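You operate a simulated robot arm through the tools that you are given. There is no shell and no other tool. Be economical: measure what you need, move in short steps, check, and stop when the job is done.

Carry out the task below with a simulated robot arm. There is one attempt and no reset: what you move stays moved.

TASK
Add 10 caps to the small white bin and stand it on PACKED.
Fine: the bin waits in the feeder tray with 10 caps: tray in, set the cap dial, push the pad once, tray out; bin to PACKED, then tray in; leave the other bins.
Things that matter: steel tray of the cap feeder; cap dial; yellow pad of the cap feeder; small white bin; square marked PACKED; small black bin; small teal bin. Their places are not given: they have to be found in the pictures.

It is judged by the outcome, as a careful person would: the job done as asked, and still so three seconds after it is handed in. It fails if anything else is knocked over, pushed out of place, dropped, spilled or broken.

THE ROBOT
A 6-joint arm with a two-finger parallel gripper, fixed in place. Base frame: the origin is at the foot of the arm, x ahead of it, y to its left, z up; the work surface is at about z = 6. Lengths are in mm, angles in rad, forces in N, time in s.
With the tool pointing down near the work surface it reaches from about 140 to 580 mm from the base axis. Its first joint turns from -1.152 to 1.152 rad. Payload 2.1 kg.
Tool frame: the origin (TCP) lies between the finger pads and is the grasp point; the fingertips stand 30 mm ahead of it; z points along the fingers, y is the line along which they close. The gripper opens to 94 mm. The fingers are 28 mm wide and 10 mm thick; the gripper's body (50 by 96 mm) begins 55 mm behind the TCP.
Orientation is that of the tool frame in the base frame, as a unit quaternion [w, x, y, z]. With the fingers straight down and closing along the base's y, the tool's x points along the base's -x, its y along +y and its z along -z.

THE INTERFACE
- The arm moves only by the tool apply_moves. Its argument "moves" is a list of rows, each a list of 7 numbers: the shift along the base's x, y, z in units of 20 mm (1.0 is 20 mm), then the turn, a rotation vector about the base's x, y, z in units of 4 degrees (1.0 is 4 degrees), then the closure, from 0 (fully open) to 1 (shut). In form: [[x, y, z, rx, ry, rz, claw], ...]. A call has 1 to 12 rows; each row shifts and turns the commanded pose from where the row before left it. A call with a number of a shift or a turn outside -1 to 1 is refused whole. A row lasts 0.2 s, in which the tool goes at most 50 mm and 0.15 rad; a call with a longer step from one row to the next is refused whole, and so is a gripper value outside its range. A pose out of reach is approached as far as the arm can. The call stops where the force on the tool passes 40 N (or 10 N more than at its start, if that is more) or the arm is blocked; 0.2 s more then pass. The fingers move at their own pace (about 72 mm/s each) and stop on an object; they squeeze with about 23 N. The grip force told is the motor's: it shows also when the fingers shut on nothing. Time passes only in rows, and 0.2 s behind the last, so rows that do not move let the fingers close. It gives the time, the measured TCP pose, the force on the tool (base axes), the opening and the grip force at its end, in the units of the frame above (readings bear some noise).
- Cameras (640 x 400 px; columns grow to the right, rows downward): "scene" is fixed at [45.7, -359.6, 497.7]; the picture's right is [0.86, -0.51, 0.00], its down [-0.23, -0.40, -0.89] and it looks along [0.45, 0.76, -0.46] (base axes); focal length 282 px, centre (320, 200). "wrist" rides on the gripper at [-37, 0, -58] in the tool frame; the picture's right is [0.00, -1.00, 0.00], its down [0.97, 0.00, -0.24] and it looks along [0.24, 0.00, 0.97] (tool axes); focal length 218 px, centre (320, 200).
- snapshot(camera): a new picture of that camera. No time passes.
- pixel_to_xyz(camera, pixels): for up to 12 pixels [column, row] of the newest picture of that camera ("zoom" is the newest enlarged one), the place [x, y, z] in the base frame of the surface seen there, good to about 2 mm. No time passes.
- close_up(camera, box): a new picture of the part [left, top, right, bottom] of that camera's present view, enlarged. No time passes.
- job_done(): hands the job in; it is judged then, once.

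Work in short steps. Measure before you move; look again where a grasp or a placing could have gone wrong, and mend it. You have 80 turns and 38 pictures in all, those below and enlarged ones among them. Open the gripper and draw the arm clear of the work before you hand the job in, unless the task says otherwise; then end with one line.

The tools are called after "Request:" as a command line: name --pt "numbers of a row" for each row, then --argument value for the rest, lists and objects as JSON in quotes. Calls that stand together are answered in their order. apply_moves: Moves the arm, as the interface text tells. Its arguments: {"type":"object","properties":{"moves":{"type":"array"}},"required":["moves"]} The other tools are called the same way: snapshot (camera) takes a picture; pixel_to_xyz (camera, pixels) gives the place of the surface under pixels of a picture; close_up (camera, box) takes an enlarged picture of a part of a camera's view; job_done () hands the job in.

At the start:

```text
clock: 0.0
tcp_pos: [324.4, 185.0, 409.3]
orientation: [0.001, -0.001, 1.0, 0.001]
force: [0.2, 0.4, 0.3]
finger_gap: 93.8
gripper_force: 0.0
```

scene: 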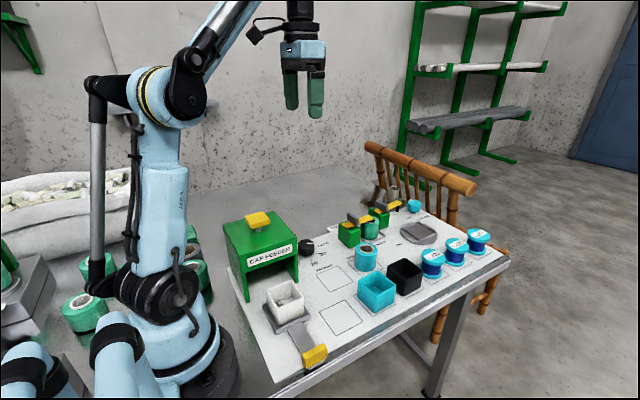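
wrist: 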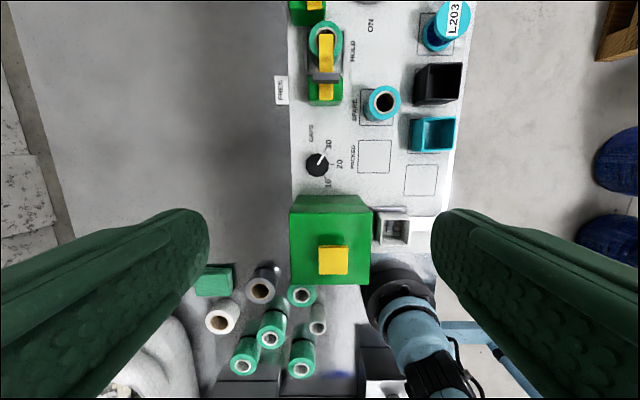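

I'll look closer at the feeder, bin, tray, and dial.

Request:
close_up --camera "scene" --box '[210, 190, 430, 380]'

Request:
close_up --camera "wrist" --box '[280, 100, 480, 290]'

Request:
pixel_to_xyz --camera "scene" --pixels '[[257, 218], [306, 247], [316, 350], [315, 358], [300, 335], [283, 293], [268, 292], [285, 312], [306, 305], [341, 316], [330, 280], [240, 270]]'

Request:
pixel_to_xyz --camera "wrist" --pixels '[[317, 165], [323, 157], [329, 184], [340, 164], [328, 143], [333, 260], [375, 156], [421, 180], [393, 231], [432, 133], [310, 230]]'

```text
2.11 times, centred on (320, 285) of scene
```

zoom: 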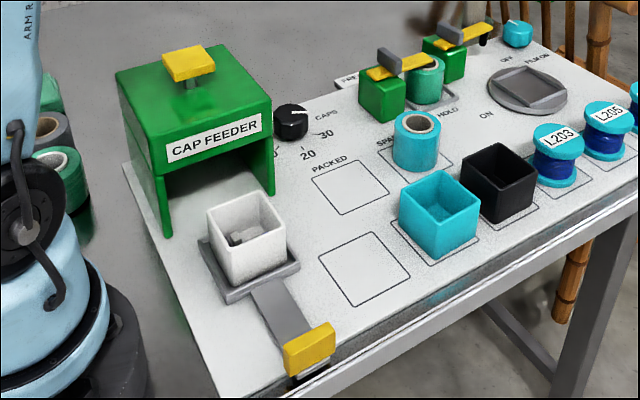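

```text
2.11 times, centred on (380, 195) of wrist
```

zoom: 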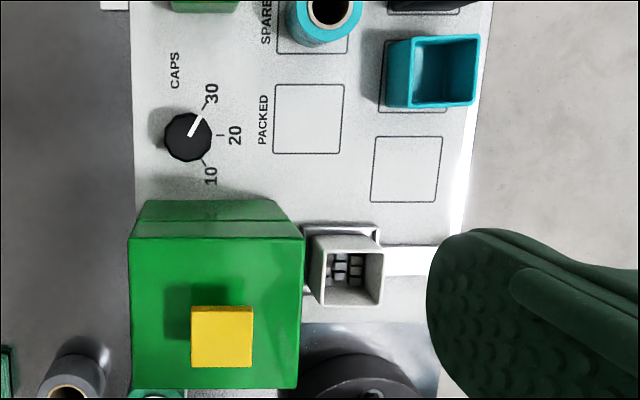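

```text
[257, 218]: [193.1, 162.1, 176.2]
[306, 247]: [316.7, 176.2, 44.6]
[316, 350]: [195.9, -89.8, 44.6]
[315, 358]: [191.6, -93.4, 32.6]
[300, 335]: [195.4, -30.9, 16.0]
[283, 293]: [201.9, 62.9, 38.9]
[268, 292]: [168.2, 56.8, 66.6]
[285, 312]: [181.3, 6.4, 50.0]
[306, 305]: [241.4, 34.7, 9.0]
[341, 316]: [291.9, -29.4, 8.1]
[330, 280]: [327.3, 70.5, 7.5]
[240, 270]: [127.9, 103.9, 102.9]
```

```text
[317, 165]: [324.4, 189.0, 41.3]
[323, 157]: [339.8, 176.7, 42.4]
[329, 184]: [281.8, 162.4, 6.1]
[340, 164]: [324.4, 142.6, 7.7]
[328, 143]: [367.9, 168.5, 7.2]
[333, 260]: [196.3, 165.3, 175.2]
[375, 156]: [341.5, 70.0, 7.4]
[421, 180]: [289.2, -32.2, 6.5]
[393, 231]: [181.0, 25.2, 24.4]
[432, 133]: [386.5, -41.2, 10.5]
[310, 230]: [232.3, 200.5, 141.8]
```

Dial at about (324,187) points to 30 and the handle is near (193,-92). I'm moving high over the handle to look down on it.

Request:
apply_moves --pt "-0.5 -1 -0.5 0 0 0 0" --pt "-0.5 -1 -0.5 0 0 0 0" --pt "-0.5 -1 -0.5 0 0 0 0" --pt "-0.5 -1 -0.5 0 0 0 0" --pt "-0.5 -1 -0.5 0 0 0 0" --pt "-0.5 -1 -0.5 0 0 0 0" --pt "-0.5 -1 -0.5 0 0 0 0" --pt "-0.5 -1 -0.5 0 0 0 0" --pt "-0.5 -1 -0.5 0 0 0 0" --pt "-0.5 -1 -0.5 0 0 0 0" --pt "-0.5 -1 -0.5 0 0 0 0" --pt "-0.5 -1 -0.5 0 0 0 0"

Request:
apply_moves --pt "-0.5 -1 -1 0 0 0 0" --pt "0 -0.9 -1 0 0 0 0" --pt "0 0 -1 0 0 0 0" --pt "0 0 -1 0 0 0 0" --pt "0 0 0 0 0 0 0.3"

Request:
snapshot --camera "wrist"

```text
clock: 2.6
tcp_pos: [204.3, -55.9, 290.0]
orientation: [0.0, 0.0, 1.0, 0.001]
force: [-0.2, 0.2, -0.1]
finger_gap: 93.9
gripper_force: 0.0
```

```text
clock: 3.8
tcp_pos: [196.1, -92.8, 209.9]
orientation: [0.001, 0.0, 1.0, 0.0]
force: [0.5, 0.1, -0.1]
finger_gap: 65.9
gripper_force: 0.2
```

```text
33 pictures are left
```

wrist: 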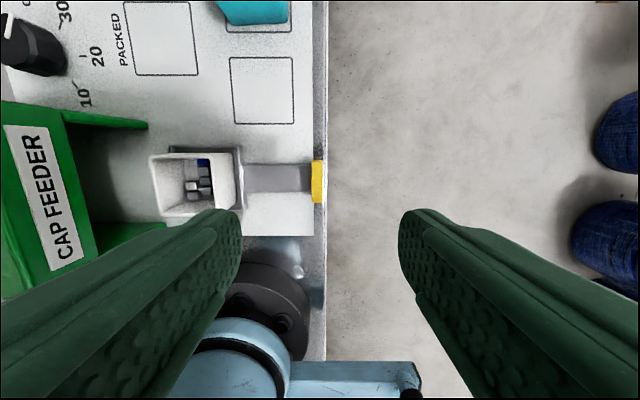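

Request:
pixel_to_xyz --camera "wrist" --pixels '[[317, 163], [317, 200], [314, 181], [321, 181], [280, 178], [280, 190], [241, 180], [154, 185], [237, 185], [195, 214], [130, 122], [160, 226]]'

Request:
close_up --camera "scene" --box '[250, 260, 370, 390]'

```text
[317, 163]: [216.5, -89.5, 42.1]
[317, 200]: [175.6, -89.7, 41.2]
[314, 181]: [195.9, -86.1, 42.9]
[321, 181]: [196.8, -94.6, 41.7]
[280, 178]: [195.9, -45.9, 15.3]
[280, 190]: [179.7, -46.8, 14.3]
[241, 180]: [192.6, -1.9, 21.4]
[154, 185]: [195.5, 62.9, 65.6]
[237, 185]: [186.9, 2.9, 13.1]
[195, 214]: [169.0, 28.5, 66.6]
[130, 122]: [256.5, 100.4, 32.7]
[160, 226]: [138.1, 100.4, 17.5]
```

```text
3.08 times, centred on (310, 325) of scene
```

zoom: 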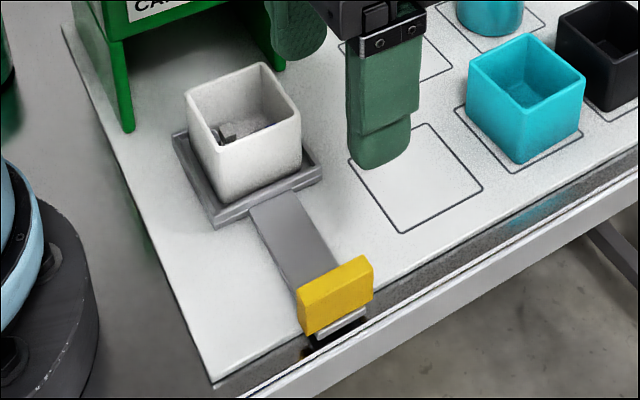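

Handle plate: x 175–217, y −95..−85, top z 43; strip at z 15. Descend straddling it and grip.

Request:
apply_moves --pt "0 0.14 -1 0 0 0 0.3" --pt "0 0 -1 0 0 0 0.5" --pt "0 0 -1 0 0 0 0.5" --pt "0 0 -1 0 0 0 0.5" --pt "0 0 -1 0 0 0 0.5" --pt "0 0 -1 0 0 0 0.5" --pt "0 0 -1 0 0 0 0.5" --pt "0 0 -0.9 0 0 0 0.5" --pt "0 0 0 0 0 0 1" --pt "0 0 0 0 0 0 1" --pt "0 0 0 0 0 0 1"

```text
clock: 6.2
tcp_pos: [194.6, -89.5, 51.7]
orientation: [0.001, 0.0, 1.0, -0.001]
force: [5.8, 2.9, -25.0]
finger_gap: 11.8
gripper_force: 44.8
```

Gripped (gap 11.8). Push the tray in along +y gently.

Request:
apply_moves --pt "0 0.3 0 0 0 0 1" --pt "0 0.5 0 0 0 0 1" --pt "0 0.5 0 0 0 0 1" --pt "0 0.5 0 0 0 0 1"

```text
clock: 7.2
tcp_pos: [195.3, -53.9, 51.8]
orientation: [0.0, 0.0, 1.0, 0.0]
force: [6.1, -0.5, -18.2]
finger_gap: 11.6
gripper_force: 44.6
```

Request:
apply_moves --pt "0 0.5 0 0 0 0 1" --pt "0 0.5 0 0 0 0 1" --pt "0 0.5 0 0 0 0 1" --pt "0 0.5 0 0 0 0 1" --pt "0 0.5 0 0 0 0 1" --pt "0 0.5 0 0 0 0 1" --pt "0 0.3 0 0 0 0 1" --pt "0 0.3 0 0 0 0 1"

Request:
snapshot --camera "scene"

```text
clock: 9.0
tcp_pos: [194.6, 17.2, 52.0]
orientation: [0.001, 0.0, 1.0, 0.0]
force: [-6.3, -0.1, 13.7]
finger_gap: 11.5
gripper_force: 45.0
```

```text
31 pictures are left
```

scene: 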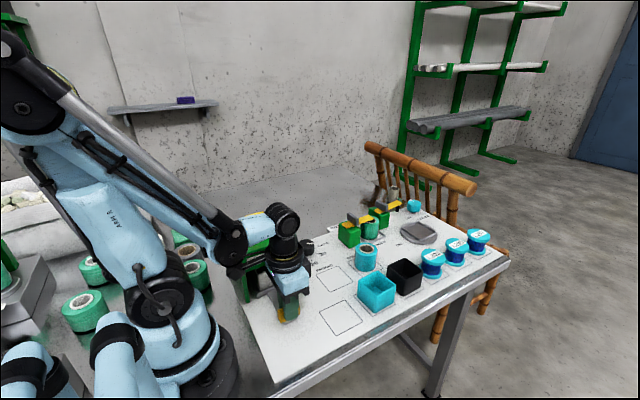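

Request:
apply_moves --pt "0 0.25 0 0 0 0 1" --pt "0 0.25 0 0 0 0 1" --pt "0 0.25 0 0 0 0 1" --pt "0 0.25 0 0 0 0 1" --pt "0 0.25 0 0 0 0 1"

```text
clock: 10.2
tcp_pos: [194.5, 40.7, 52.0]
orientation: [0.002, 0.001, 1.0, -0.004]
force: [9.0, -25.6, -4.7]
finger_gap: 11.7
gripper_force: 45.0
```

Resistance at y=40.7 (travel 130 mm, bin now under the feeder centre) looks like the stop; a tiny nudge confirms it.

Request:
apply_moves --pt "0 0.1 0 0 0 0 1" --pt "0 0.1 0 0 0 0 1"

Request:
close_up --camera "scene" --box '[210, 190, 350, 340]'

```text
clock: 10.6
tcp_pos: [193.9, 40.5, 52.0]
orientation: [0.002, 0.001, 1.0, -0.007]
force: [1.3, -8.0, 2.3]
finger_gap: 11.9
gripper_force: 45.0
stopped in row 1: the force on the tool passed its limit (the readings are from after the stop); the commanded pose is now the measured one
```

```text
2.67 times, centred on (280, 265) of scene
```

zoom: 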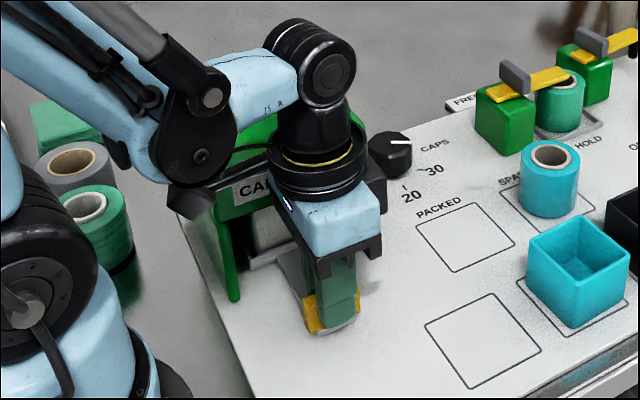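

Release and rise straight up, then look with the wrist camera.

Request:
apply_moves --pt "0 0 0 0 0 0 0.6" --pt "0 0 0 0 0 0 0.6" --pt "0 0 0.5 0 0 0 0.6" --pt "0 -0.2 1 0 0 0 0.6" --pt "0 -0.5 1 0 0 0 0.6" --pt "0 -0.5 1 0 0 0 0.6" --pt "0 -0.5 1 0 0 0 0.6" --pt "0 0 1 0 0 0 0.6" --pt "0 0 1 0 0 0 0.6" --pt "0 0 1 0 0 0 0.6" --pt "0 0 1 0 0 0 0.6" --pt "0 0 1 0 0 0 0.6"

Request:
snapshot --camera "wrist"

Request:
close_up --camera "scene" --box '[210, 190, 350, 340]'

```text
clock: 13.2
tcp_pos: [195.1, 7.0, 243.3]
orientation: [0.002, 0.002, 1.0, -0.006]
force: [-0.2, 0.0, 0.0]
finger_gap: 37.7
gripper_force: 0.0
```

```text
29 pictures are left
```

wrist: 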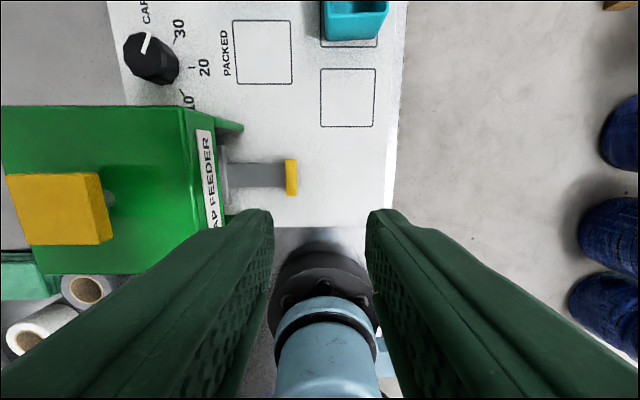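

```text
2.67 times, centred on (280, 265) of scene
```

zoom: 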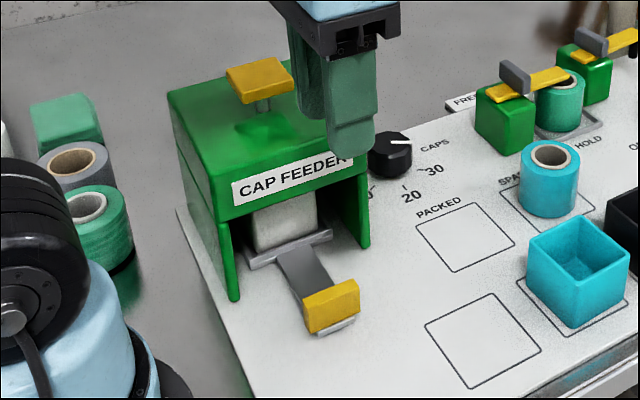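

Request:
pixel_to_xyz --camera "wrist" --pixels '[[292, 178], [285, 178], [232, 175], [226, 165], [222, 175], [238, 127], [178, 108], [213, 200], [8, 175], [100, 175], [45, 245], [150, 130]]'

Request:
pixel_to_xyz --camera "zoom" --pixels '[[290, 248], [285, 225], [330, 300], [258, 75], [288, 64], [225, 65], [264, 104], [240, 220], [310, 165], [390, 150], [402, 141], [391, 143]]'

```text
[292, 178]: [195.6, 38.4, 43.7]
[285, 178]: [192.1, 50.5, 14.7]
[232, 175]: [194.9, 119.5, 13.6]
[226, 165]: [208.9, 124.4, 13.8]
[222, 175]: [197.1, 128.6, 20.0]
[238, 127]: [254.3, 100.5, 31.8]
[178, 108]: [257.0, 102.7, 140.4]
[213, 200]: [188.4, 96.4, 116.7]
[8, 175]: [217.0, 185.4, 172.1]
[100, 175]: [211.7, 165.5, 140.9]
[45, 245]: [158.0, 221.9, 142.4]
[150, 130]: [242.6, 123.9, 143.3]
```

```text
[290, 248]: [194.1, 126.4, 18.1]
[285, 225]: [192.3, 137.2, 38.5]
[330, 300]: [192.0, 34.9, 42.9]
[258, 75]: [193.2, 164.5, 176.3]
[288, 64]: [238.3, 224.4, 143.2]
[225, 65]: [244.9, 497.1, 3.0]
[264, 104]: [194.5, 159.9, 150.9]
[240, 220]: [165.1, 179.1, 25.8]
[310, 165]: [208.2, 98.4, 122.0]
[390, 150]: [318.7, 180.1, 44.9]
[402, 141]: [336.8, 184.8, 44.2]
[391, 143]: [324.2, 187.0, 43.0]
```

Tray is fully in: bin centre about (193,163), directly below the pad. Next I move over the dial for a plumb view.

Request:
apply_moves --pt "1 0.9 0 0 0 0 0.6" --pt "1 0.9 0 0 0 0 0.6" --pt "1 0.9 0 0 0 0 0.6" --pt "1 0.9 0 0 0 0 0.6" --pt "1 0.9 0 0 0 0 0.6" --pt "1 0.9 0 0 0 0 0.6" --pt "0.45 0.9 0 0 0 0 0.4" --pt "0 0.9 0 0 0 0 0.4" --pt "0 0.9 0 0 0 0 0.4" --pt "0 0.9 0 0 0 0 0.4"

Request:
snapshot --camera "wrist"

```text
clock: 15.4
tcp_pos: [325.3, 187.4, 244.0]
orientation: [0.002, 0.001, 1.0, -0.006]
force: [0.5, 0.3, 0.3]
finger_gap: 56.4
gripper_force: 0.1
```

```text
27 pictures are left
```

wrist: 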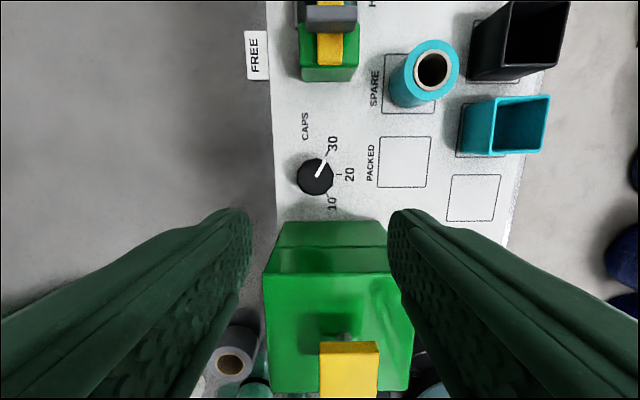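

Request:
close_up --camera "wrist" --box '[270, 120, 390, 220]'

Request:
pixel_to_xyz --camera "wrist" --pixels '[[315, 177], [329, 155], [340, 175], [329, 194], [326, 160], [318, 175], [297, 177], [334, 177], [315, 160], [315, 195]]'

```text
4.00 times, centred on (330, 170) of wrist
```

zoom: 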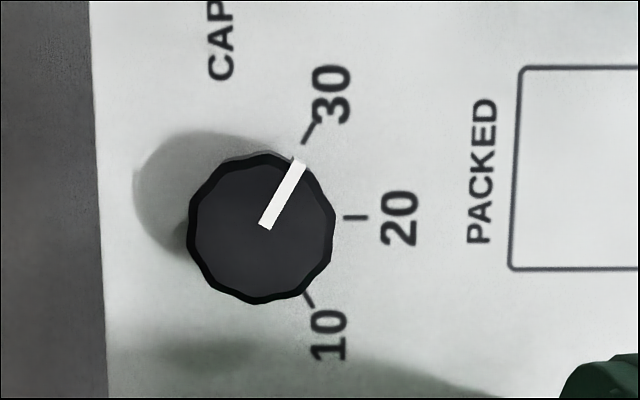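

```text
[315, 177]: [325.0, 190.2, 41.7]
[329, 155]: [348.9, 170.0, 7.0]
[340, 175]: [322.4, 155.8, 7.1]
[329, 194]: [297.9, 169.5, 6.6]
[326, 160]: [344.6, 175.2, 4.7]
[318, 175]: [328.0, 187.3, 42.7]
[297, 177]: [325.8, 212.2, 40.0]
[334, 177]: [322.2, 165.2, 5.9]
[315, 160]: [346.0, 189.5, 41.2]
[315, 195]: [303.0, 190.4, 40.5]
```

Dial centre about (324.5,189), top z 42, and the 30/10 ticks are at ±60° to the 20 mark, so it takes −120°. I pre-rotate the tool +60° while descending.

Request:
apply_moves --pt "0 0 -0.6 0 0 1 0.3" --pt "0 0 -0.6 0 0 1 0.3" --pt "0 0 -0.6 0 0 1 0.3" --pt "0 0 -0.6 0 0 1 0.3" --pt "0 0 -0.6 0 0 1 0.3" --pt "0 0 -0.6 0 0 1 0.3" --pt "0 0 -0.6 0 0 1 0.3" --pt "0 0 -0.6 0 0 1 0.3" --pt "0 0 -0.6 0 0 1 0.3" --pt "0 0 -0.6 0 0 1 0.3" --pt "0 0 -0.6 0 0 1 0.3" --pt "0 0 0 0 0 1 0.3"

Request:
apply_moves --pt "0 0 0 0 0 1 0.3" --pt "0 0 0 0 0 1 0.3" --pt "0 0 0 0 0 1 0.3"

Request:
snapshot --camera "wrist"

```text
clock: 18.0
tcp_pos: [325.2, 188.0, 109.8]
orientation: [0.004, -0.406, 0.914, -0.005]
force: [0.3, 0.8, 0.8]
finger_gap: 66.0
gripper_force: 0.0
```

```text
clock: 18.8
tcp_pos: [323.8, 186.8, 110.0]
orientation: [0.004, -0.499, 0.866, -0.004]
force: [0.2, 0.9, -0.7]
finger_gap: 65.6
gripper_force: 0.0
```

```text
25 pictures are left
```

wrist: 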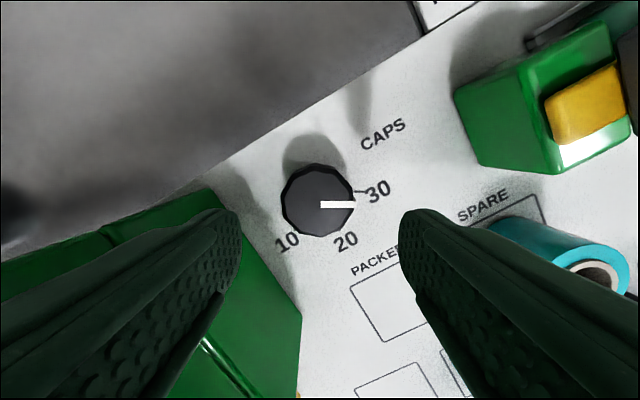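

Dial is centred at (318,202) and the pointer lies along the closing line. Descend and grip.

Request:
pixel_to_xyz --camera "wrist" --pixels '[[318, 202], [322, 205], [284, 202], [350, 192], [318, 168], [318, 232]]'

Request:
apply_moves --pt "0.02 0.08 -0.8 0 0 0 0.3" --pt "0 0 -0.8 0 0 0 0.3" --pt "0 0 -0.8 0 0 0 0.3" --pt "0 0 -0.7 0 0 0 0.3" --pt "0 0 0 0 0 0 0.3"

```text
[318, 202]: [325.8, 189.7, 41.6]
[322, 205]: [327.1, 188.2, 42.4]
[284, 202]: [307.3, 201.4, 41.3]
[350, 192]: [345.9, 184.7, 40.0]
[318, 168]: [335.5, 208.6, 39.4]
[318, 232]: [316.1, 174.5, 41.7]
```

```text
clock: 20.0
tcp_pos: [323.6, 188.6, 46.6]
orientation: [0.005, -0.499, 0.866, -0.004]
force: [0.3, -0.5, -0.1]
finger_gap: 65.9
gripper_force: 0.0
```

Request:
apply_moves --pt "0.07 0.05 0 0 0 0 0.3" --pt "0 0 0 0 0 0 1" --pt "0 0 0 0 0 0 1" --pt "0 0 0 0 0 0 1"

```text
clock: 21.0
tcp_pos: [325.0, 189.9, 47.2]
orientation: [0.004, -0.5, 0.866, -0.003]
force: [-9.6, 5.6, -4.9]
finger_gap: 44.6
gripper_force: 45.0
```

Gripped with gap 44.6. Turn clockwise, first 24°, and check the forces.

Request:
apply_moves --pt "0 0 0 0 0 -1 1" --pt "0 0 0 0 0 -1 1" --pt "0 0 0 0 0 -1 1" --pt "0 0 0 0 0 -1 1" --pt "0 0 0 0 0 -1 1" --pt "0 0 0 0 0 -1 1"

```text
clock: 22.4
tcp_pos: [324.2, 190.2, 46.5]
orientation: [0.003, -0.307, 0.952, -0.004]
force: [-16.6, 8.2, -24.7]
finger_gap: 44.3
gripper_force: 45.4
```

Request:
apply_moves --pt "0 0 0 0 0 -1 1" --pt "0 0 0 0 0 -1 1" --pt "0 0 0 0 0 -1 1" --pt "0 0 0 0 0 -1 1" --pt "0 0 0 0 0 -1 1" --pt "0 0 0 0 0 -1 1" --pt "0 0 0 0 0 -1 1" --pt "0 0 0 0 0 -1 1" --pt "0 0 0 0 0 -1 1" --pt "0 0 0 0 0 -1 1" --pt "0 0 0 0 0 -1 1" --pt "0 0 0 0 0 -1 1"

Request:
apply_moves --pt "0 0 0 0 0 -1 1" --pt "0 0 0 0 0 -1 1" --pt "0 0 0 0 0 -1 1" --pt "0 0 0 0 0 -1 1" --pt "0 0 0 0 0 -1 1" --pt "0 0 0 0 0 -1 1" --pt "0 0 0 0 0 -1 1" --pt "0 0 0 0 0 -1 1" --pt "0 0 0 0 0 -1 1" --pt "0 0 0 0 0 -1 1"

Request:
snapshot --camera "wrist"

```text
clock: 25.0
tcp_pos: [325.1, 190.9, 47.5]
orientation: [0.001, 0.107, 0.994, -0.005]
force: [-8.4, 9.7, -24.2]
finger_gap: 44.7
gripper_force: 45.2
```

```text
clock: 27.2
tcp_pos: [324.8, 189.9, 47.3]
orientation: [-0.002, 0.44, 0.898, -0.006]
force: [-7.6, 12.9, -10.9]
finger_gap: 44.5
gripper_force: 45.2
```

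```text
24 pictures are left
```

wrist: 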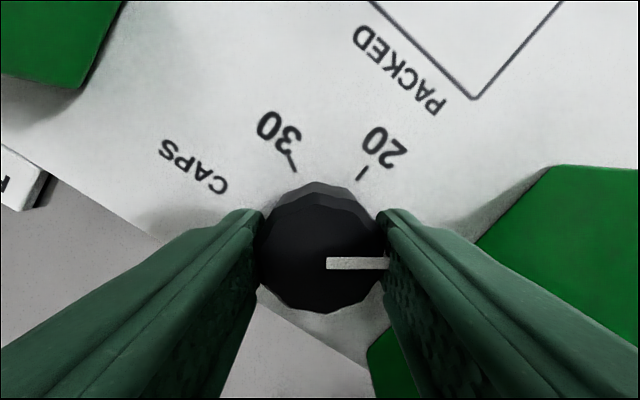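

No slip; tool is at −52°. Turn 8° more, release, rise and look.

Request:
apply_moves --pt "0 0 0 0 0 -1 1" --pt "0 0 0 0 0 -1 1" --pt "0 0 0 0 0 0 1" --pt "0 0 0 0 0 0 0.3" --pt "0 0 0 0 0 0 0.3" --pt "0 0 1 0 0 0 0.3" --pt "0 0 1 0 0 0 0.3" --pt "0 0 1 0 0 0 0.3"

Request:
snapshot --camera "wrist"

```text
clock: 29.0
tcp_pos: [325.8, 190.3, 107.9]
orientation: [-0.002, 0.501, 0.865, -0.006]
force: [0.5, 0.7, 1.1]
finger_gap: 66.0
gripper_force: 0.0
```

```text
23 pictures are left
```

wrist: 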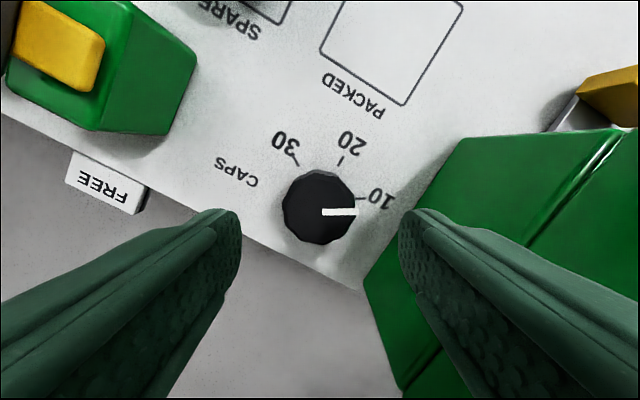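

Request:
close_up --camera "wrist" --box '[260, 120, 420, 260]'

Request:
pixel_to_xyz --camera "wrist" --pixels '[[324, 211], [350, 211], [362, 198], [341, 160], [297, 161], [319, 207]]'

```text
2.86 times, centred on (340, 190) of wrist
```

zoom: 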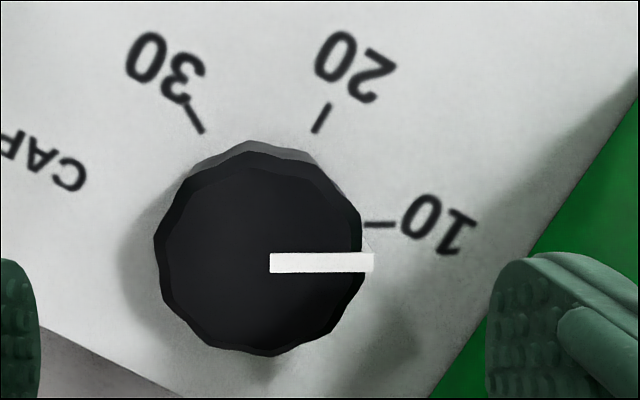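

```text
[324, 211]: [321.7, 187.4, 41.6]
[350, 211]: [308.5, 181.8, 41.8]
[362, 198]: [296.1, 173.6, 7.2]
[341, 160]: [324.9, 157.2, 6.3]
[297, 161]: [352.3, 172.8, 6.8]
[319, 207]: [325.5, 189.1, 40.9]
```

Pointer is parallel to the 10 tick (tool at −60°, tick at −59.5°). Dial is set; now rise, rotate back and close the fingers.

Request:
apply_moves --pt "0 0 1 0 0 1 0.3" --pt "0 0 1 0 0 1 0.3" --pt "0 0 1 0 0 1 1" --pt "0 0 1 0 0 1 1" --pt "0 0 1 0 0 1 1" --pt "0 0 1 0 0 1 1" --pt "0 0 1 0 0 1 1" --pt "-0.5 0 0.3 0 0 1 1" --pt "-1 -0.2 0 0 0 1 1" --pt "-1 -0.2 0 0 0 1 1" --pt "-1 -0.2 0 0 0 1 1" --pt "-1 -0.2 0 0 0 1 1"

Request:
apply_moves --pt "-1 -0.3 0 0 0 1 1" --pt "-1 -0.25 0 0 0 1 1" --pt "0 0 0 0 0 1 1" --pt "0 0 0 0 0 0 1"

```text
clock: 31.6
tcp_pos: [234.5, 174.0, 253.5]
orientation: [0.001, 0.106, 0.994, -0.006]
force: [-0.7, 0.0, -0.4]
finger_gap: 0.1
gripper_force: 22.8
```

```text
clock: 32.6
tcp_pos: [194.8, 161.5, 254.1]
orientation: [0.002, 0.0, 1.0, -0.006]
force: [0.1, -0.8, 0.5]
finger_gap: 0.1
gripper_force: 23.2
```

Above the pad centre (195,163) with the fingers shut, tips at z 224 and the pad top at 176. I go down to just above it, then press in small steps.

Request:
apply_moves --pt "0 0.08 -0.9 0 0 0 1" --pt "0 0 -0.9 0 0 0 1" --pt "0 0 -0.4 0 0 0 1" --pt "0 0 -0.2 0 0 0 1" --pt "0 0 -0.2 0 0 0 1" --pt "0 0 -0.2 0 0 0 1"

```text
clock: 34.0
tcp_pos: [196.2, 164.9, 198.2]
orientation: [0.001, 0.002, 1.0, -0.005]
force: [-0.7, 1.3, 2.7]
finger_gap: 0.0
gripper_force: 23.1
```

Request:
apply_moves --pt "0 0 -0.2 0 0 0 1" --pt "0 0 -0.2 0 0 0 1" --pt "0 0 -0.2 0 0 0 1"

Request:
close_up --camera "scene" --box '[210, 190, 350, 340]'

```text
clock: 34.8
tcp_pos: [196.6, 163.8, 185.7]
orientation: [0.001, 0.001, 1.0, -0.007]
force: [-3.1, -3.4, 37.2]
finger_gap: 0.0
gripper_force: 22.6
```

```text
2.67 times, centred on (280, 265) of scene
```

zoom: 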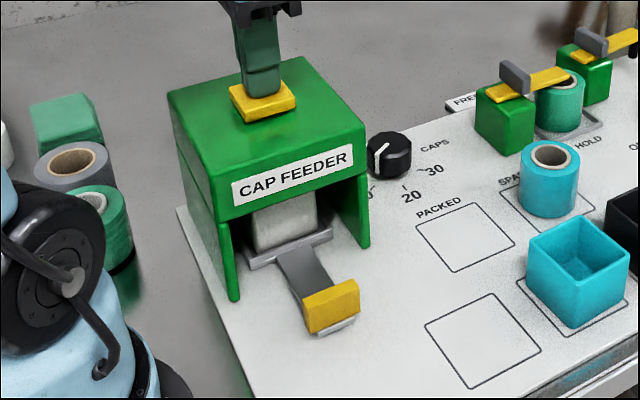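

Pad bottomed out (37 N, down ~20 mm). Lift off straight up and go over to the handle.

Request:
apply_moves --pt "0 0 0.5 0 0 0 1" --pt "0 0 1 0 0 0 1" --pt "0 0 1 0 0 0 1" --pt "0 0 0.8 0 0 0 1" --pt "0 -1 0 0 0 0 1" --pt "0 -1 0 0 0 0 1" --pt "0 -1 0 0 0 0 1" --pt "0 -1 0 0 0 0 1" --pt "0 -1 0 0 0 0 0.6" --pt "0 -1 0 0 0 0 0.6" --pt "0 -0.25 0 0 0 0 0.6"

Request:
snapshot --camera "wrist"

Request:
close_up --camera "scene" --box '[210, 190, 350, 340]'

```text
clock: 37.2
tcp_pos: [195.6, 40.0, 251.7]
orientation: [0.002, 0.001, 1.0, -0.006]
force: [0.4, -0.9, -0.7]
finger_gap: 37.7
gripper_force: 0.0
```

```text
20 pictures are left
```

wrist: 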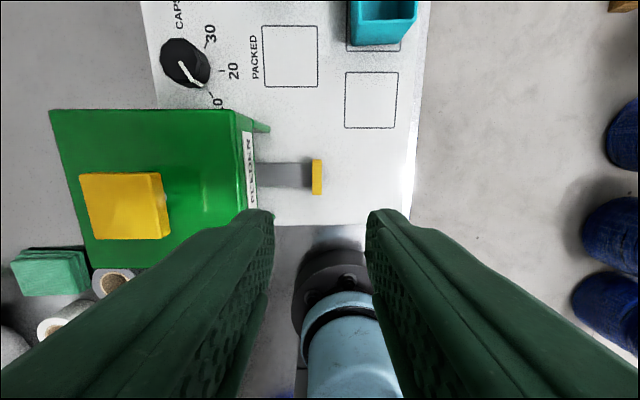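

```text
2.67 times, centred on (280, 265) of scene
```

zoom: 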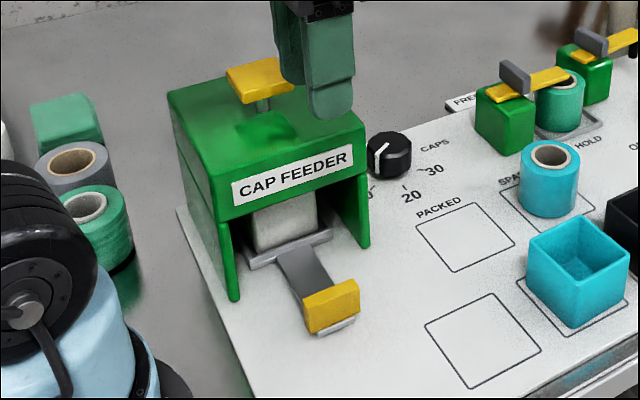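

Request:
apply_moves --pt "0 0 -1 0 0 0 0.6" --pt "0 0 -1 0 0 0 0.55" --pt "0 0 -1 0 0 0 0.55" --pt "0 0 -1 0 0 0 0.55" --pt "0 0 -1 0 0 0 0.55" --pt "0 0 -1 0 0 0 0.55" --pt "0 0 -1 0 0 0 0.55" --pt "0 0 -1 0 0 0 0.55" --pt "0 0 -1 0 0 0 0.55" --pt "0 0 -0.9 0 0 0 0.55" --pt "0 0 0 0 0 0 1" --pt "0 0 0 0 0 0 1"

Request:
apply_moves --pt "0 0 0 0 0 0 1" --pt "0 -0.25 0 0 0 0 1" --pt "0 -0.5 0 0 0 0 1" --pt "0 -0.5 0 0 0 0 1" --pt "0 -0.5 0 0 0 0 1" --pt "0 -0.5 0 0 0 0 1" --pt "0 -0.5 0 0 0 0 1" --pt "0 -0.5 0 0 0 0 1" --pt "0 -0.5 0 0 0 0 1" --pt "0 -0.5 0 0 0 0 1" --pt "0 -0.5 0 0 0 0 1" --pt "0 -0.5 0 0 0 0 1"

```text
clock: 39.8
tcp_pos: [194.7, 38.9, 54.6]
orientation: [0.001, 0.0, 1.0, -0.006]
force: [6.2, 1.6, -19.3]
finger_gap: 11.5
gripper_force: 45.1
```

```text
clock: 42.4
tcp_pos: [194.7, -64.5, 53.2]
orientation: [0.002, 0.0, 1.0, -0.007]
force: [5.4, 0.7, -9.0]
finger_gap: 11.4
gripper_force: 45.6
```

Request:
apply_moves --pt "0 -0.4 0 0 0 0 1" --pt "0 -0.3 0 0 0 0 1" --pt "0 -0.2 0 0 0 0 1" --pt "0 -0.2 0 0 0 0 1" --pt "0 -0.15 0 0 0 0 1" --pt "0 -0.1 0 0 0 0 1"

```text
clock: 43.8
tcp_pos: [193.7, -90.8, 54.1]
orientation: [0.001, 0.001, 1.0, -0.002]
force: [1.0, 33.0, 14.5]
finger_gap: 11.7
gripper_force: 45.0
```

Stopped at the outer end stop (y −90.8, 33 N). Release, rise and look at the bin.

Request:
apply_moves --pt "0 0.1 0 0 0 0 1" --pt "0 0 0 0 0 0 0.5" --pt "0 0 0 0 0 0 0.5" --pt "0 0 1 0 0 0 0.5" --pt "0 0 1 0 0 0 0.5" --pt "0 0 1 0 0 0 0.5" --pt "0 0 1 0 0 0 0.5" --pt "0 0 1 0 0 0 0.5" --pt "0 0.5 1 0 0 0 0.2" --pt "0 1 1 0 0 0 0" --pt "0 1 1 0 0 0 0" --pt "0 1 0 0 0 0 0"

Request:
apply_moves --pt "0 1 0 0 0 0 0" --pt "0 1 0 0 0 0 0" --pt "0 0.6 0 0 0 0 0"

Request:
snapshot --camera "wrist"

Request:
close_up --camera "scene" --box '[210, 190, 350, 390]'

```text
clock: 46.4
tcp_pos: [194.2, -19.7, 213.6]
orientation: [0.002, 0.003, 1.0, -0.005]
force: [0.3, -0.5, 1.3]
finger_gap: 94.1
gripper_force: 0.0
```

```text
clock: 47.2
tcp_pos: [195.0, 31.5, 213.9]
orientation: [0.002, 0.002, 1.0, -0.006]
force: [0.3, 0.5, 0.1]
finger_gap: 94.1
gripper_force: 0.2
```

```text
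18 pictures are left
```

wrist: 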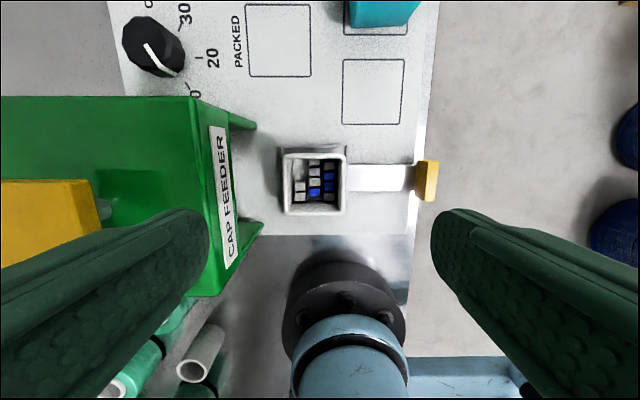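

```text
2.00 times, centred on (280, 290) of scene
```

zoom: 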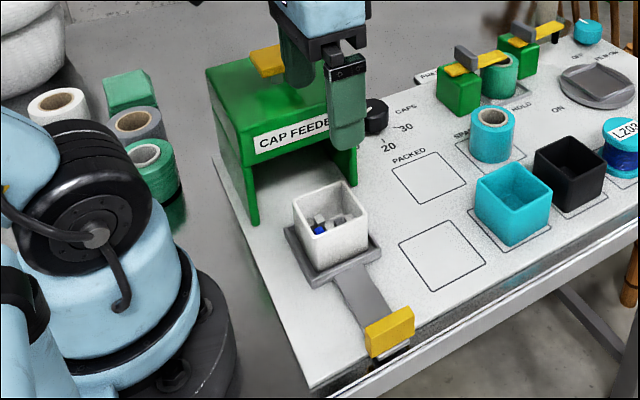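

Request:
close_up --camera "wrist" --box '[270, 135, 360, 225]'

Request:
pixel_to_xyz --camera "wrist" --pixels '[[284, 185], [345, 185], [315, 151], [315, 212], [246, 6], [311, 6], [311, 76], [249, 76], [279, 40], [288, 155], [345, 212]]'

```text
4.44 times, centred on (315, 180) of wrist
```

zoom: 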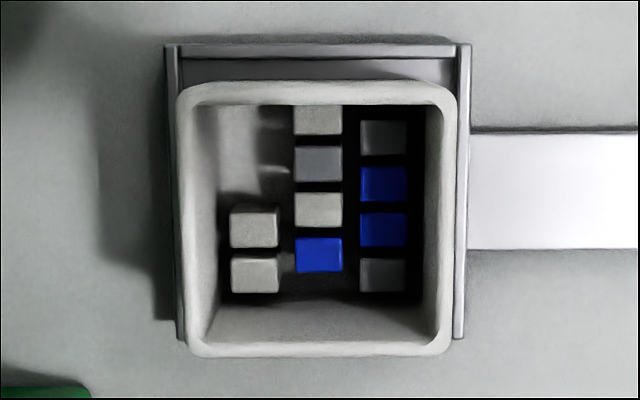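

```text
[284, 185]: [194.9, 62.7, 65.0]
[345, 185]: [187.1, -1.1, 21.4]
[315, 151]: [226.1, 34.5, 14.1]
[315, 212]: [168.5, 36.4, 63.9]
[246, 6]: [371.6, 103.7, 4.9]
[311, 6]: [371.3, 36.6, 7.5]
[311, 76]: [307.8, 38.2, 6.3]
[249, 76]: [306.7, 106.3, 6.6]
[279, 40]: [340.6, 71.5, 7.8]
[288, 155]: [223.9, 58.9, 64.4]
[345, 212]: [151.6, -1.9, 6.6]
```

Request:
pixel_to_xyz --camera "zoom" --pixels '[[255, 228], [255, 273], [318, 163], [318, 210], [318, 255], [383, 185], [383, 230], [383, 275], [240, 160], [318, 120], [383, 137], [295, 290]]'

```text
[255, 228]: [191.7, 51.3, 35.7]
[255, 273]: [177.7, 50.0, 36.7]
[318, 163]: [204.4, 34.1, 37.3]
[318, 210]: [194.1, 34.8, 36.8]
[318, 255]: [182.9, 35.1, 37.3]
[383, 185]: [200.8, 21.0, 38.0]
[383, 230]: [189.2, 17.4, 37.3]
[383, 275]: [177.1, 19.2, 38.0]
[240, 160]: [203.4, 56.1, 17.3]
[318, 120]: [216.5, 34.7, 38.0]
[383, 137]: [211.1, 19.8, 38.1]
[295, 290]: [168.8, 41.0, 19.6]
```

Top-layer caps at z 37 over floor ~17: two layers of 10, so the 10 were added. Bin outer is y 3..63, x 166..224. Descend over it at (195,33) and grip.

Request:
apply_moves --pt "0 0.08 -1 0 0 0 0" --pt "0 0 -1 0 0 0 0" --pt "0 0 -1 0 0 0 0" --pt "0 0 -1 0 0 0 0" --pt "0 0 -1 0 0 0 0" --pt "0 0 -1 0 0 0 0" --pt "0 0 -1 0 0 0 0" --pt "0 0 -0.7 0 0 0 0" --pt "0 0 0 0 0 0 0.2" --pt "0 0 0 0 0 0 0.5" --pt "0 0 0 0 0 0 0.5" --pt "0 0 0 0 0 0 0.5"

```text
clock: 49.8
tcp_pos: [195.2, 32.4, 59.7]
orientation: [0.002, 0.002, 1.0, -0.007]
force: [0.6, -0.2, 0.3]
finger_gap: 63.5
gripper_force: 23.7
```

Bin gripped (63.5). Lift gently and check.

Request:
apply_moves --pt "0 0 0.2 0 0 0 0.6" --pt "0 0 0.4 0 0 0 0.6" --pt "0 0 0.5 0 0 0 0.6" --pt "0 0 0.5 0 0 0 0.6" --pt "0 0 0.4 0 0 0 0.6" --pt "0 0 0 0 0 0 0.6"

Request:
close_up --camera "scene" --box '[210, 190, 410, 390]'

```text
clock: 51.2
tcp_pos: [194.6, 32.0, 99.7]
orientation: [0.002, 0.002, 1.0, -0.007]
force: [0.3, -0.1, -0.9]
finger_gap: 63.8
gripper_force: 23.1
```

```text
2.00 times, centred on (310, 290) of scene
```

zoom: 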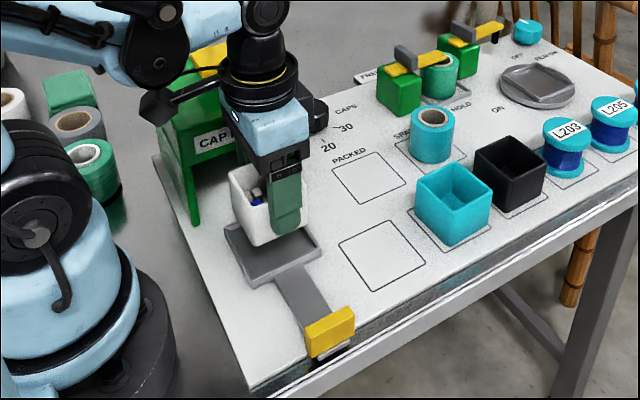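

Request:
pixel_to_xyz --camera "zoom" --pixels '[[270, 265], [290, 255], [332, 177], [377, 152], [406, 181], [361, 206], [432, 115], [369, 178]]'

Request:
apply_moves --pt "0.3 0 0 0 0 0 0.6" --pt "0.6 0 0 0 0 0 0.6" --pt "0.6 0 0 0 0 0 0.6" --pt "0.6 0 0 0 0 0 0.6" --pt "0.7 0 0 0 0 0 0.6" --pt "0.7 0 0 0 0 0 0.6" --pt "0.7 0.3 0 0 0 0 0.6" --pt "0.7 0.3 0 0 0 0 0.6" --pt "0.7 0.3 0 0 0 0 0.6" --pt "0.6 0.4 0 0 0 0 0.6" --pt "0.6 0.4 0 0 0 0 0.6" --pt "0.4 0.25 0 0 0 0 0.6"

Request:
snapshot --camera "wrist"

```text
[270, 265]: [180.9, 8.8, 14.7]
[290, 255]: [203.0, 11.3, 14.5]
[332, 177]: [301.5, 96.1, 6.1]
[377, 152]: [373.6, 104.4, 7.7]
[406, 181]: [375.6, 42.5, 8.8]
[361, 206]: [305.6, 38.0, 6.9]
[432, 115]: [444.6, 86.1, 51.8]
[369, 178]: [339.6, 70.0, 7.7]
```

```text
clock: 53.8
tcp_pos: [341.6, 71.7, 99.1]
orientation: [0.001, 0.001, 1.0, -0.006]
force: [-0.2, -0.5, -1.8]
finger_gap: 63.8
gripper_force: 23.2
```

```text
14 pictures are left
```

wrist: 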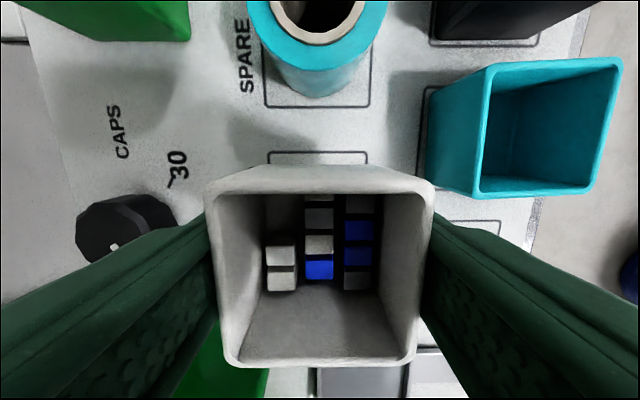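

Aligned over PACKED. Lower ~47 mm (the table is ~8 mm below the tray floor), slowly at the end.

Request:
apply_moves --pt "-0.08 -0.03 -0.4 0 0 0 0.6" --pt "0 0 -0.5 0 0 0 0.6" --pt "0 0 -0.5 0 0 0 0.6" --pt "0 0 -0.5 0 0 0 0.6" --pt "0 0 -0.2 0 0 0 0.6" --pt "0 0 -0.1 0 0 0 0.6" --pt "0 0 -0.1 0 0 0 0.6"

Request:
close_up --camera "scene" --box '[290, 230, 400, 340]'

```text
clock: 55.4
tcp_pos: [338.0, 70.9, 52.4]
orientation: [0.002, 0.002, 1.0, -0.006]
force: [0.8, 0.2, -0.7]
finger_gap: 63.6
gripper_force: 23.0
```

```text
3.64 times, centred on (345, 285) of scene
```

zoom: 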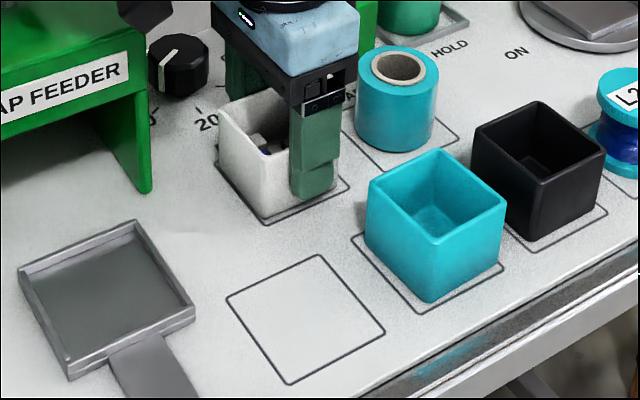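

Bin sits slightly to the −x side; shift +2 mm and lower to contact.

Request:
apply_moves --pt "0.12 0 0 0 0 0 0.6" --pt "0 0 -0.05 0 0 0 0.6" --pt "0 0 -0.05 0 0 0 0.6"

```text
clock: 56.2
tcp_pos: [339.1, 71.6, 52.5]
orientation: [0.001, 0.002, 1.0, -0.006]
force: [0.6, -0.4, 4.8]
finger_gap: 63.5
gripper_force: 22.7
```

Contact felt (4.8 N). Release and rise.

Request:
apply_moves --pt "0 0 0 0 0 0 0.25" --pt "0 0 0 0 0 0 0.1" --pt "0 0 0 0 0 0 0.1" --pt "0 0 0.5 0 0 0 0.1" --pt "0 0 1 0 0 0 0.1" --pt "0 0 1 0 0 0 0.1" --pt "0 0 1 0 0 0 0.1" --pt "0 0 1 0 0 0 0.1" --pt "0 0 1 0 0 0 0.1" --pt "0 0 1 0 0 0 0.1" --pt "0 0 1 0 0 0 0.1"

Request:
snapshot --camera "wrist"

Request:
close_up --camera "scene" --box '[290, 230, 400, 340]'

```text
clock: 58.6
tcp_pos: [341.2, 70.4, 201.9]
orientation: [0.002, 0.002, 1.0, -0.006]
force: [-0.1, -0.3, -0.5]
finger_gap: 84.4
gripper_force: 0.1
```

```text
12 pictures are left
```

wrist: 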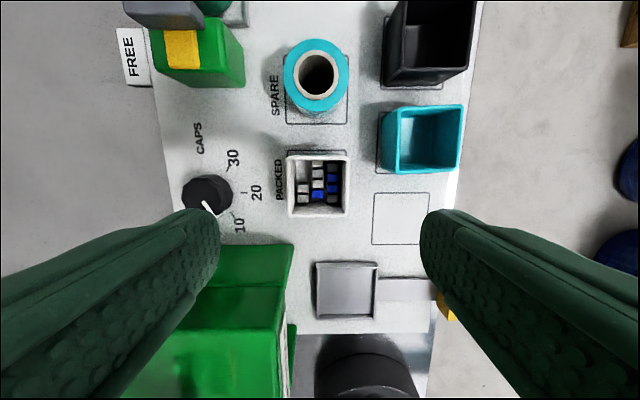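

```text
3.64 times, centred on (345, 285) of scene
```

zoom: 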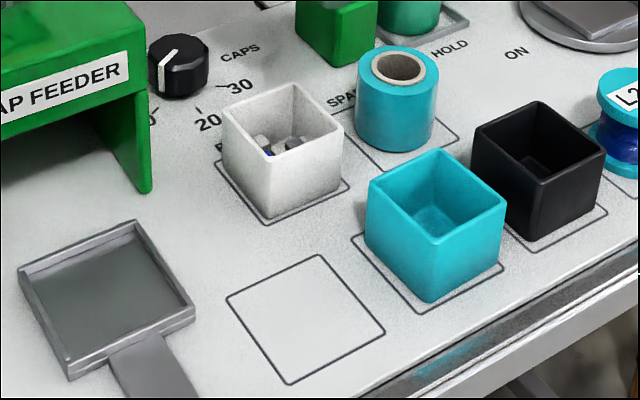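

Bin stands inside PACKED. Now back to the handle at (195,−90) to push the empty tray in.

Request:
apply_moves --pt "-0.9 -1 0 0 0 0 0.3" --pt "-0.9 -1 0 0 0 0 0.5" --pt "-0.9 -1 0 0 0 0 0.5" --pt "-0.9 -1 0 0 0 0 0.5" --pt "-0.9 -1 0 0 0 0 0.5" --pt "-0.9 -1 0 0 0 0 0.5" --pt "-0.9 -1 0 0 0 0 0.5" --pt "-0.95 -1 0 0 0 0 0.5" --pt "0 0 0 0 0 0 0.5"

Request:
apply_moves --pt "0 0 -1 0 0 0 0.5" --pt "0 0 -1 0 0 0 0.5" --pt "0 0 -1 0 0 0 0.5" --pt "0 0 -1 0 0 0 0.5" --pt "0 0 -1 0 0 0 0.5" --pt "0 0 -1 0 0 0 0.5" --pt "0 0 -1 0 0 0 0.5" --pt "0 0 -0.4 0 0 0 0.5" --pt "0 0 0 0 0 0 1" --pt "0 0 0 0 0 0 1" --pt "0 0 0 0 0 0 1"

```text
clock: 60.6
tcp_pos: [195.6, -89.0, 202.6]
orientation: [0.002, 0.001, 1.0, -0.007]
force: [0.3, 0.3, 0.0]
finger_gap: 47.1
gripper_force: 0.1
```

```text
clock: 63.0
tcp_pos: [194.7, -88.0, 54.0]
orientation: [0.002, 0.001, 1.0, -0.006]
force: [5.3, -0.4, -22.5]
finger_gap: 11.6
gripper_force: 45.5
```

Request:
apply_moves --pt "0 0.3 0 0 0 0 1" --pt "0 0.5 0 0 0 0 1" --pt "0 0.5 0 0 0 0 1" --pt "0 0.6 0 0 0 0 1" --pt "0 0.6 0 0 0 0 1" --pt "0 0.6 0 0 0 0 1" --pt "0 0.6 0 0 0 0 1" --pt "0 0.6 0 0 0 0 1" --pt "0 0.5 0 0 0 0 1" --pt "0 0.5 0 0 0 0 1" --pt "0 0.4 0 0 0 0 1"

Request:
apply_moves --pt "0 0.2 0 0 0 0 1" --pt "0 0.2 0 0 0 0 1" --pt "0 0.2 0 0 0 0 1" --pt "0 0.15 0 0 0 0 1" --pt "0 0.15 0 0 0 0 1" --pt "0 0.1 0 0 0 0 1" --pt "0 0.1 0 0 0 0 1"

```text
clock: 65.4
tcp_pos: [195.2, 25.7, 52.8]
orientation: [0.001, 0.0, 1.0, -0.006]
force: [-0.3, 0.0, 30.3]
finger_gap: 11.4
gripper_force: 45.1
```

```text
clock: 66.8
tcp_pos: [195.5, 41.2, 53.1]
orientation: [0.003, 0.002, 1.0, -0.012]
force: [0.7, -8.0, -3.6]
finger_gap: 11.9
gripper_force: 44.7
stopped in row 6: the force on the tool passed its limit (the readings are from after the stop); the commanded pose is now the measured one
```

Tray reached its inner stop (y 41). Release, rise and draw clear.

Request:
apply_moves --pt "0 0 0 0 0 0 0.6" --pt "0 0 0 0 0 0 0.6" --pt "0 0 0.5 0 0 0 0.6" --pt "0 0 1 0 0 0 0.6" --pt "0 -0.3 1 0 0 0 0.6" --pt "0 -0.5 1 0 0 0 0.6" --pt "0 -0.5 1 0 0 0 0.6" --pt "0 -0.5 1 0 0 0 0.5" --pt "0 0 1 0 0 0 0.3" --pt "0 0 1 0 0 0 0" --pt "0 0 1 0 0 0 0" --pt "0 0 1 0 0 0 0"

Request:
close_up --camera "scene" --box '[210, 180, 430, 390]'

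Request:
snapshot --camera "wrist"

```text
clock: 69.4
tcp_pos: [195.5, 4.8, 243.1]
orientation: [0.002, 0.002, 1.0, -0.012]
force: [-0.8, 0.2, -0.7]
finger_gap: 94.2
gripper_force: 0.1
```

```text
1.90 times, centred on (320, 285) of scene
```

zoom: 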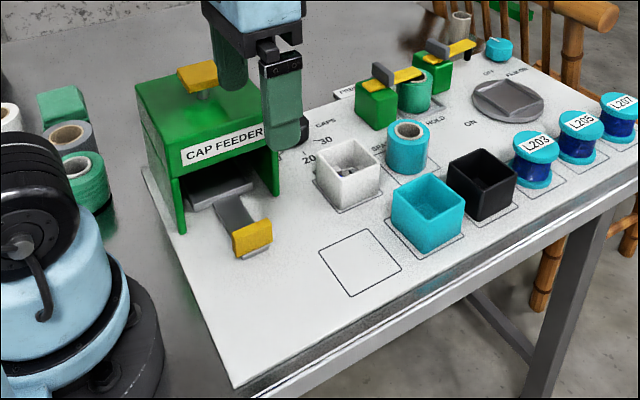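

```text
9 pictures are left
```

wrist: 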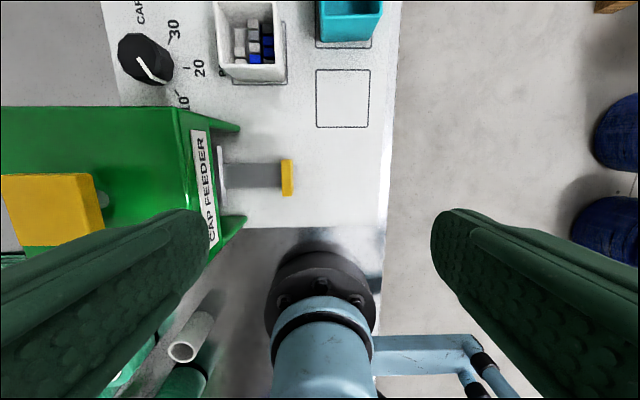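

Everything is in place: the tray is in, the bin is on PACKED, the other bins are untouched, and the gripper is open and clear.

Request:
job_done

```text
The job is handed in.
```

The small white bin, with 10 caps added, stands on PACKED; the feeder tray is pushed back in and the other bins were left alone.
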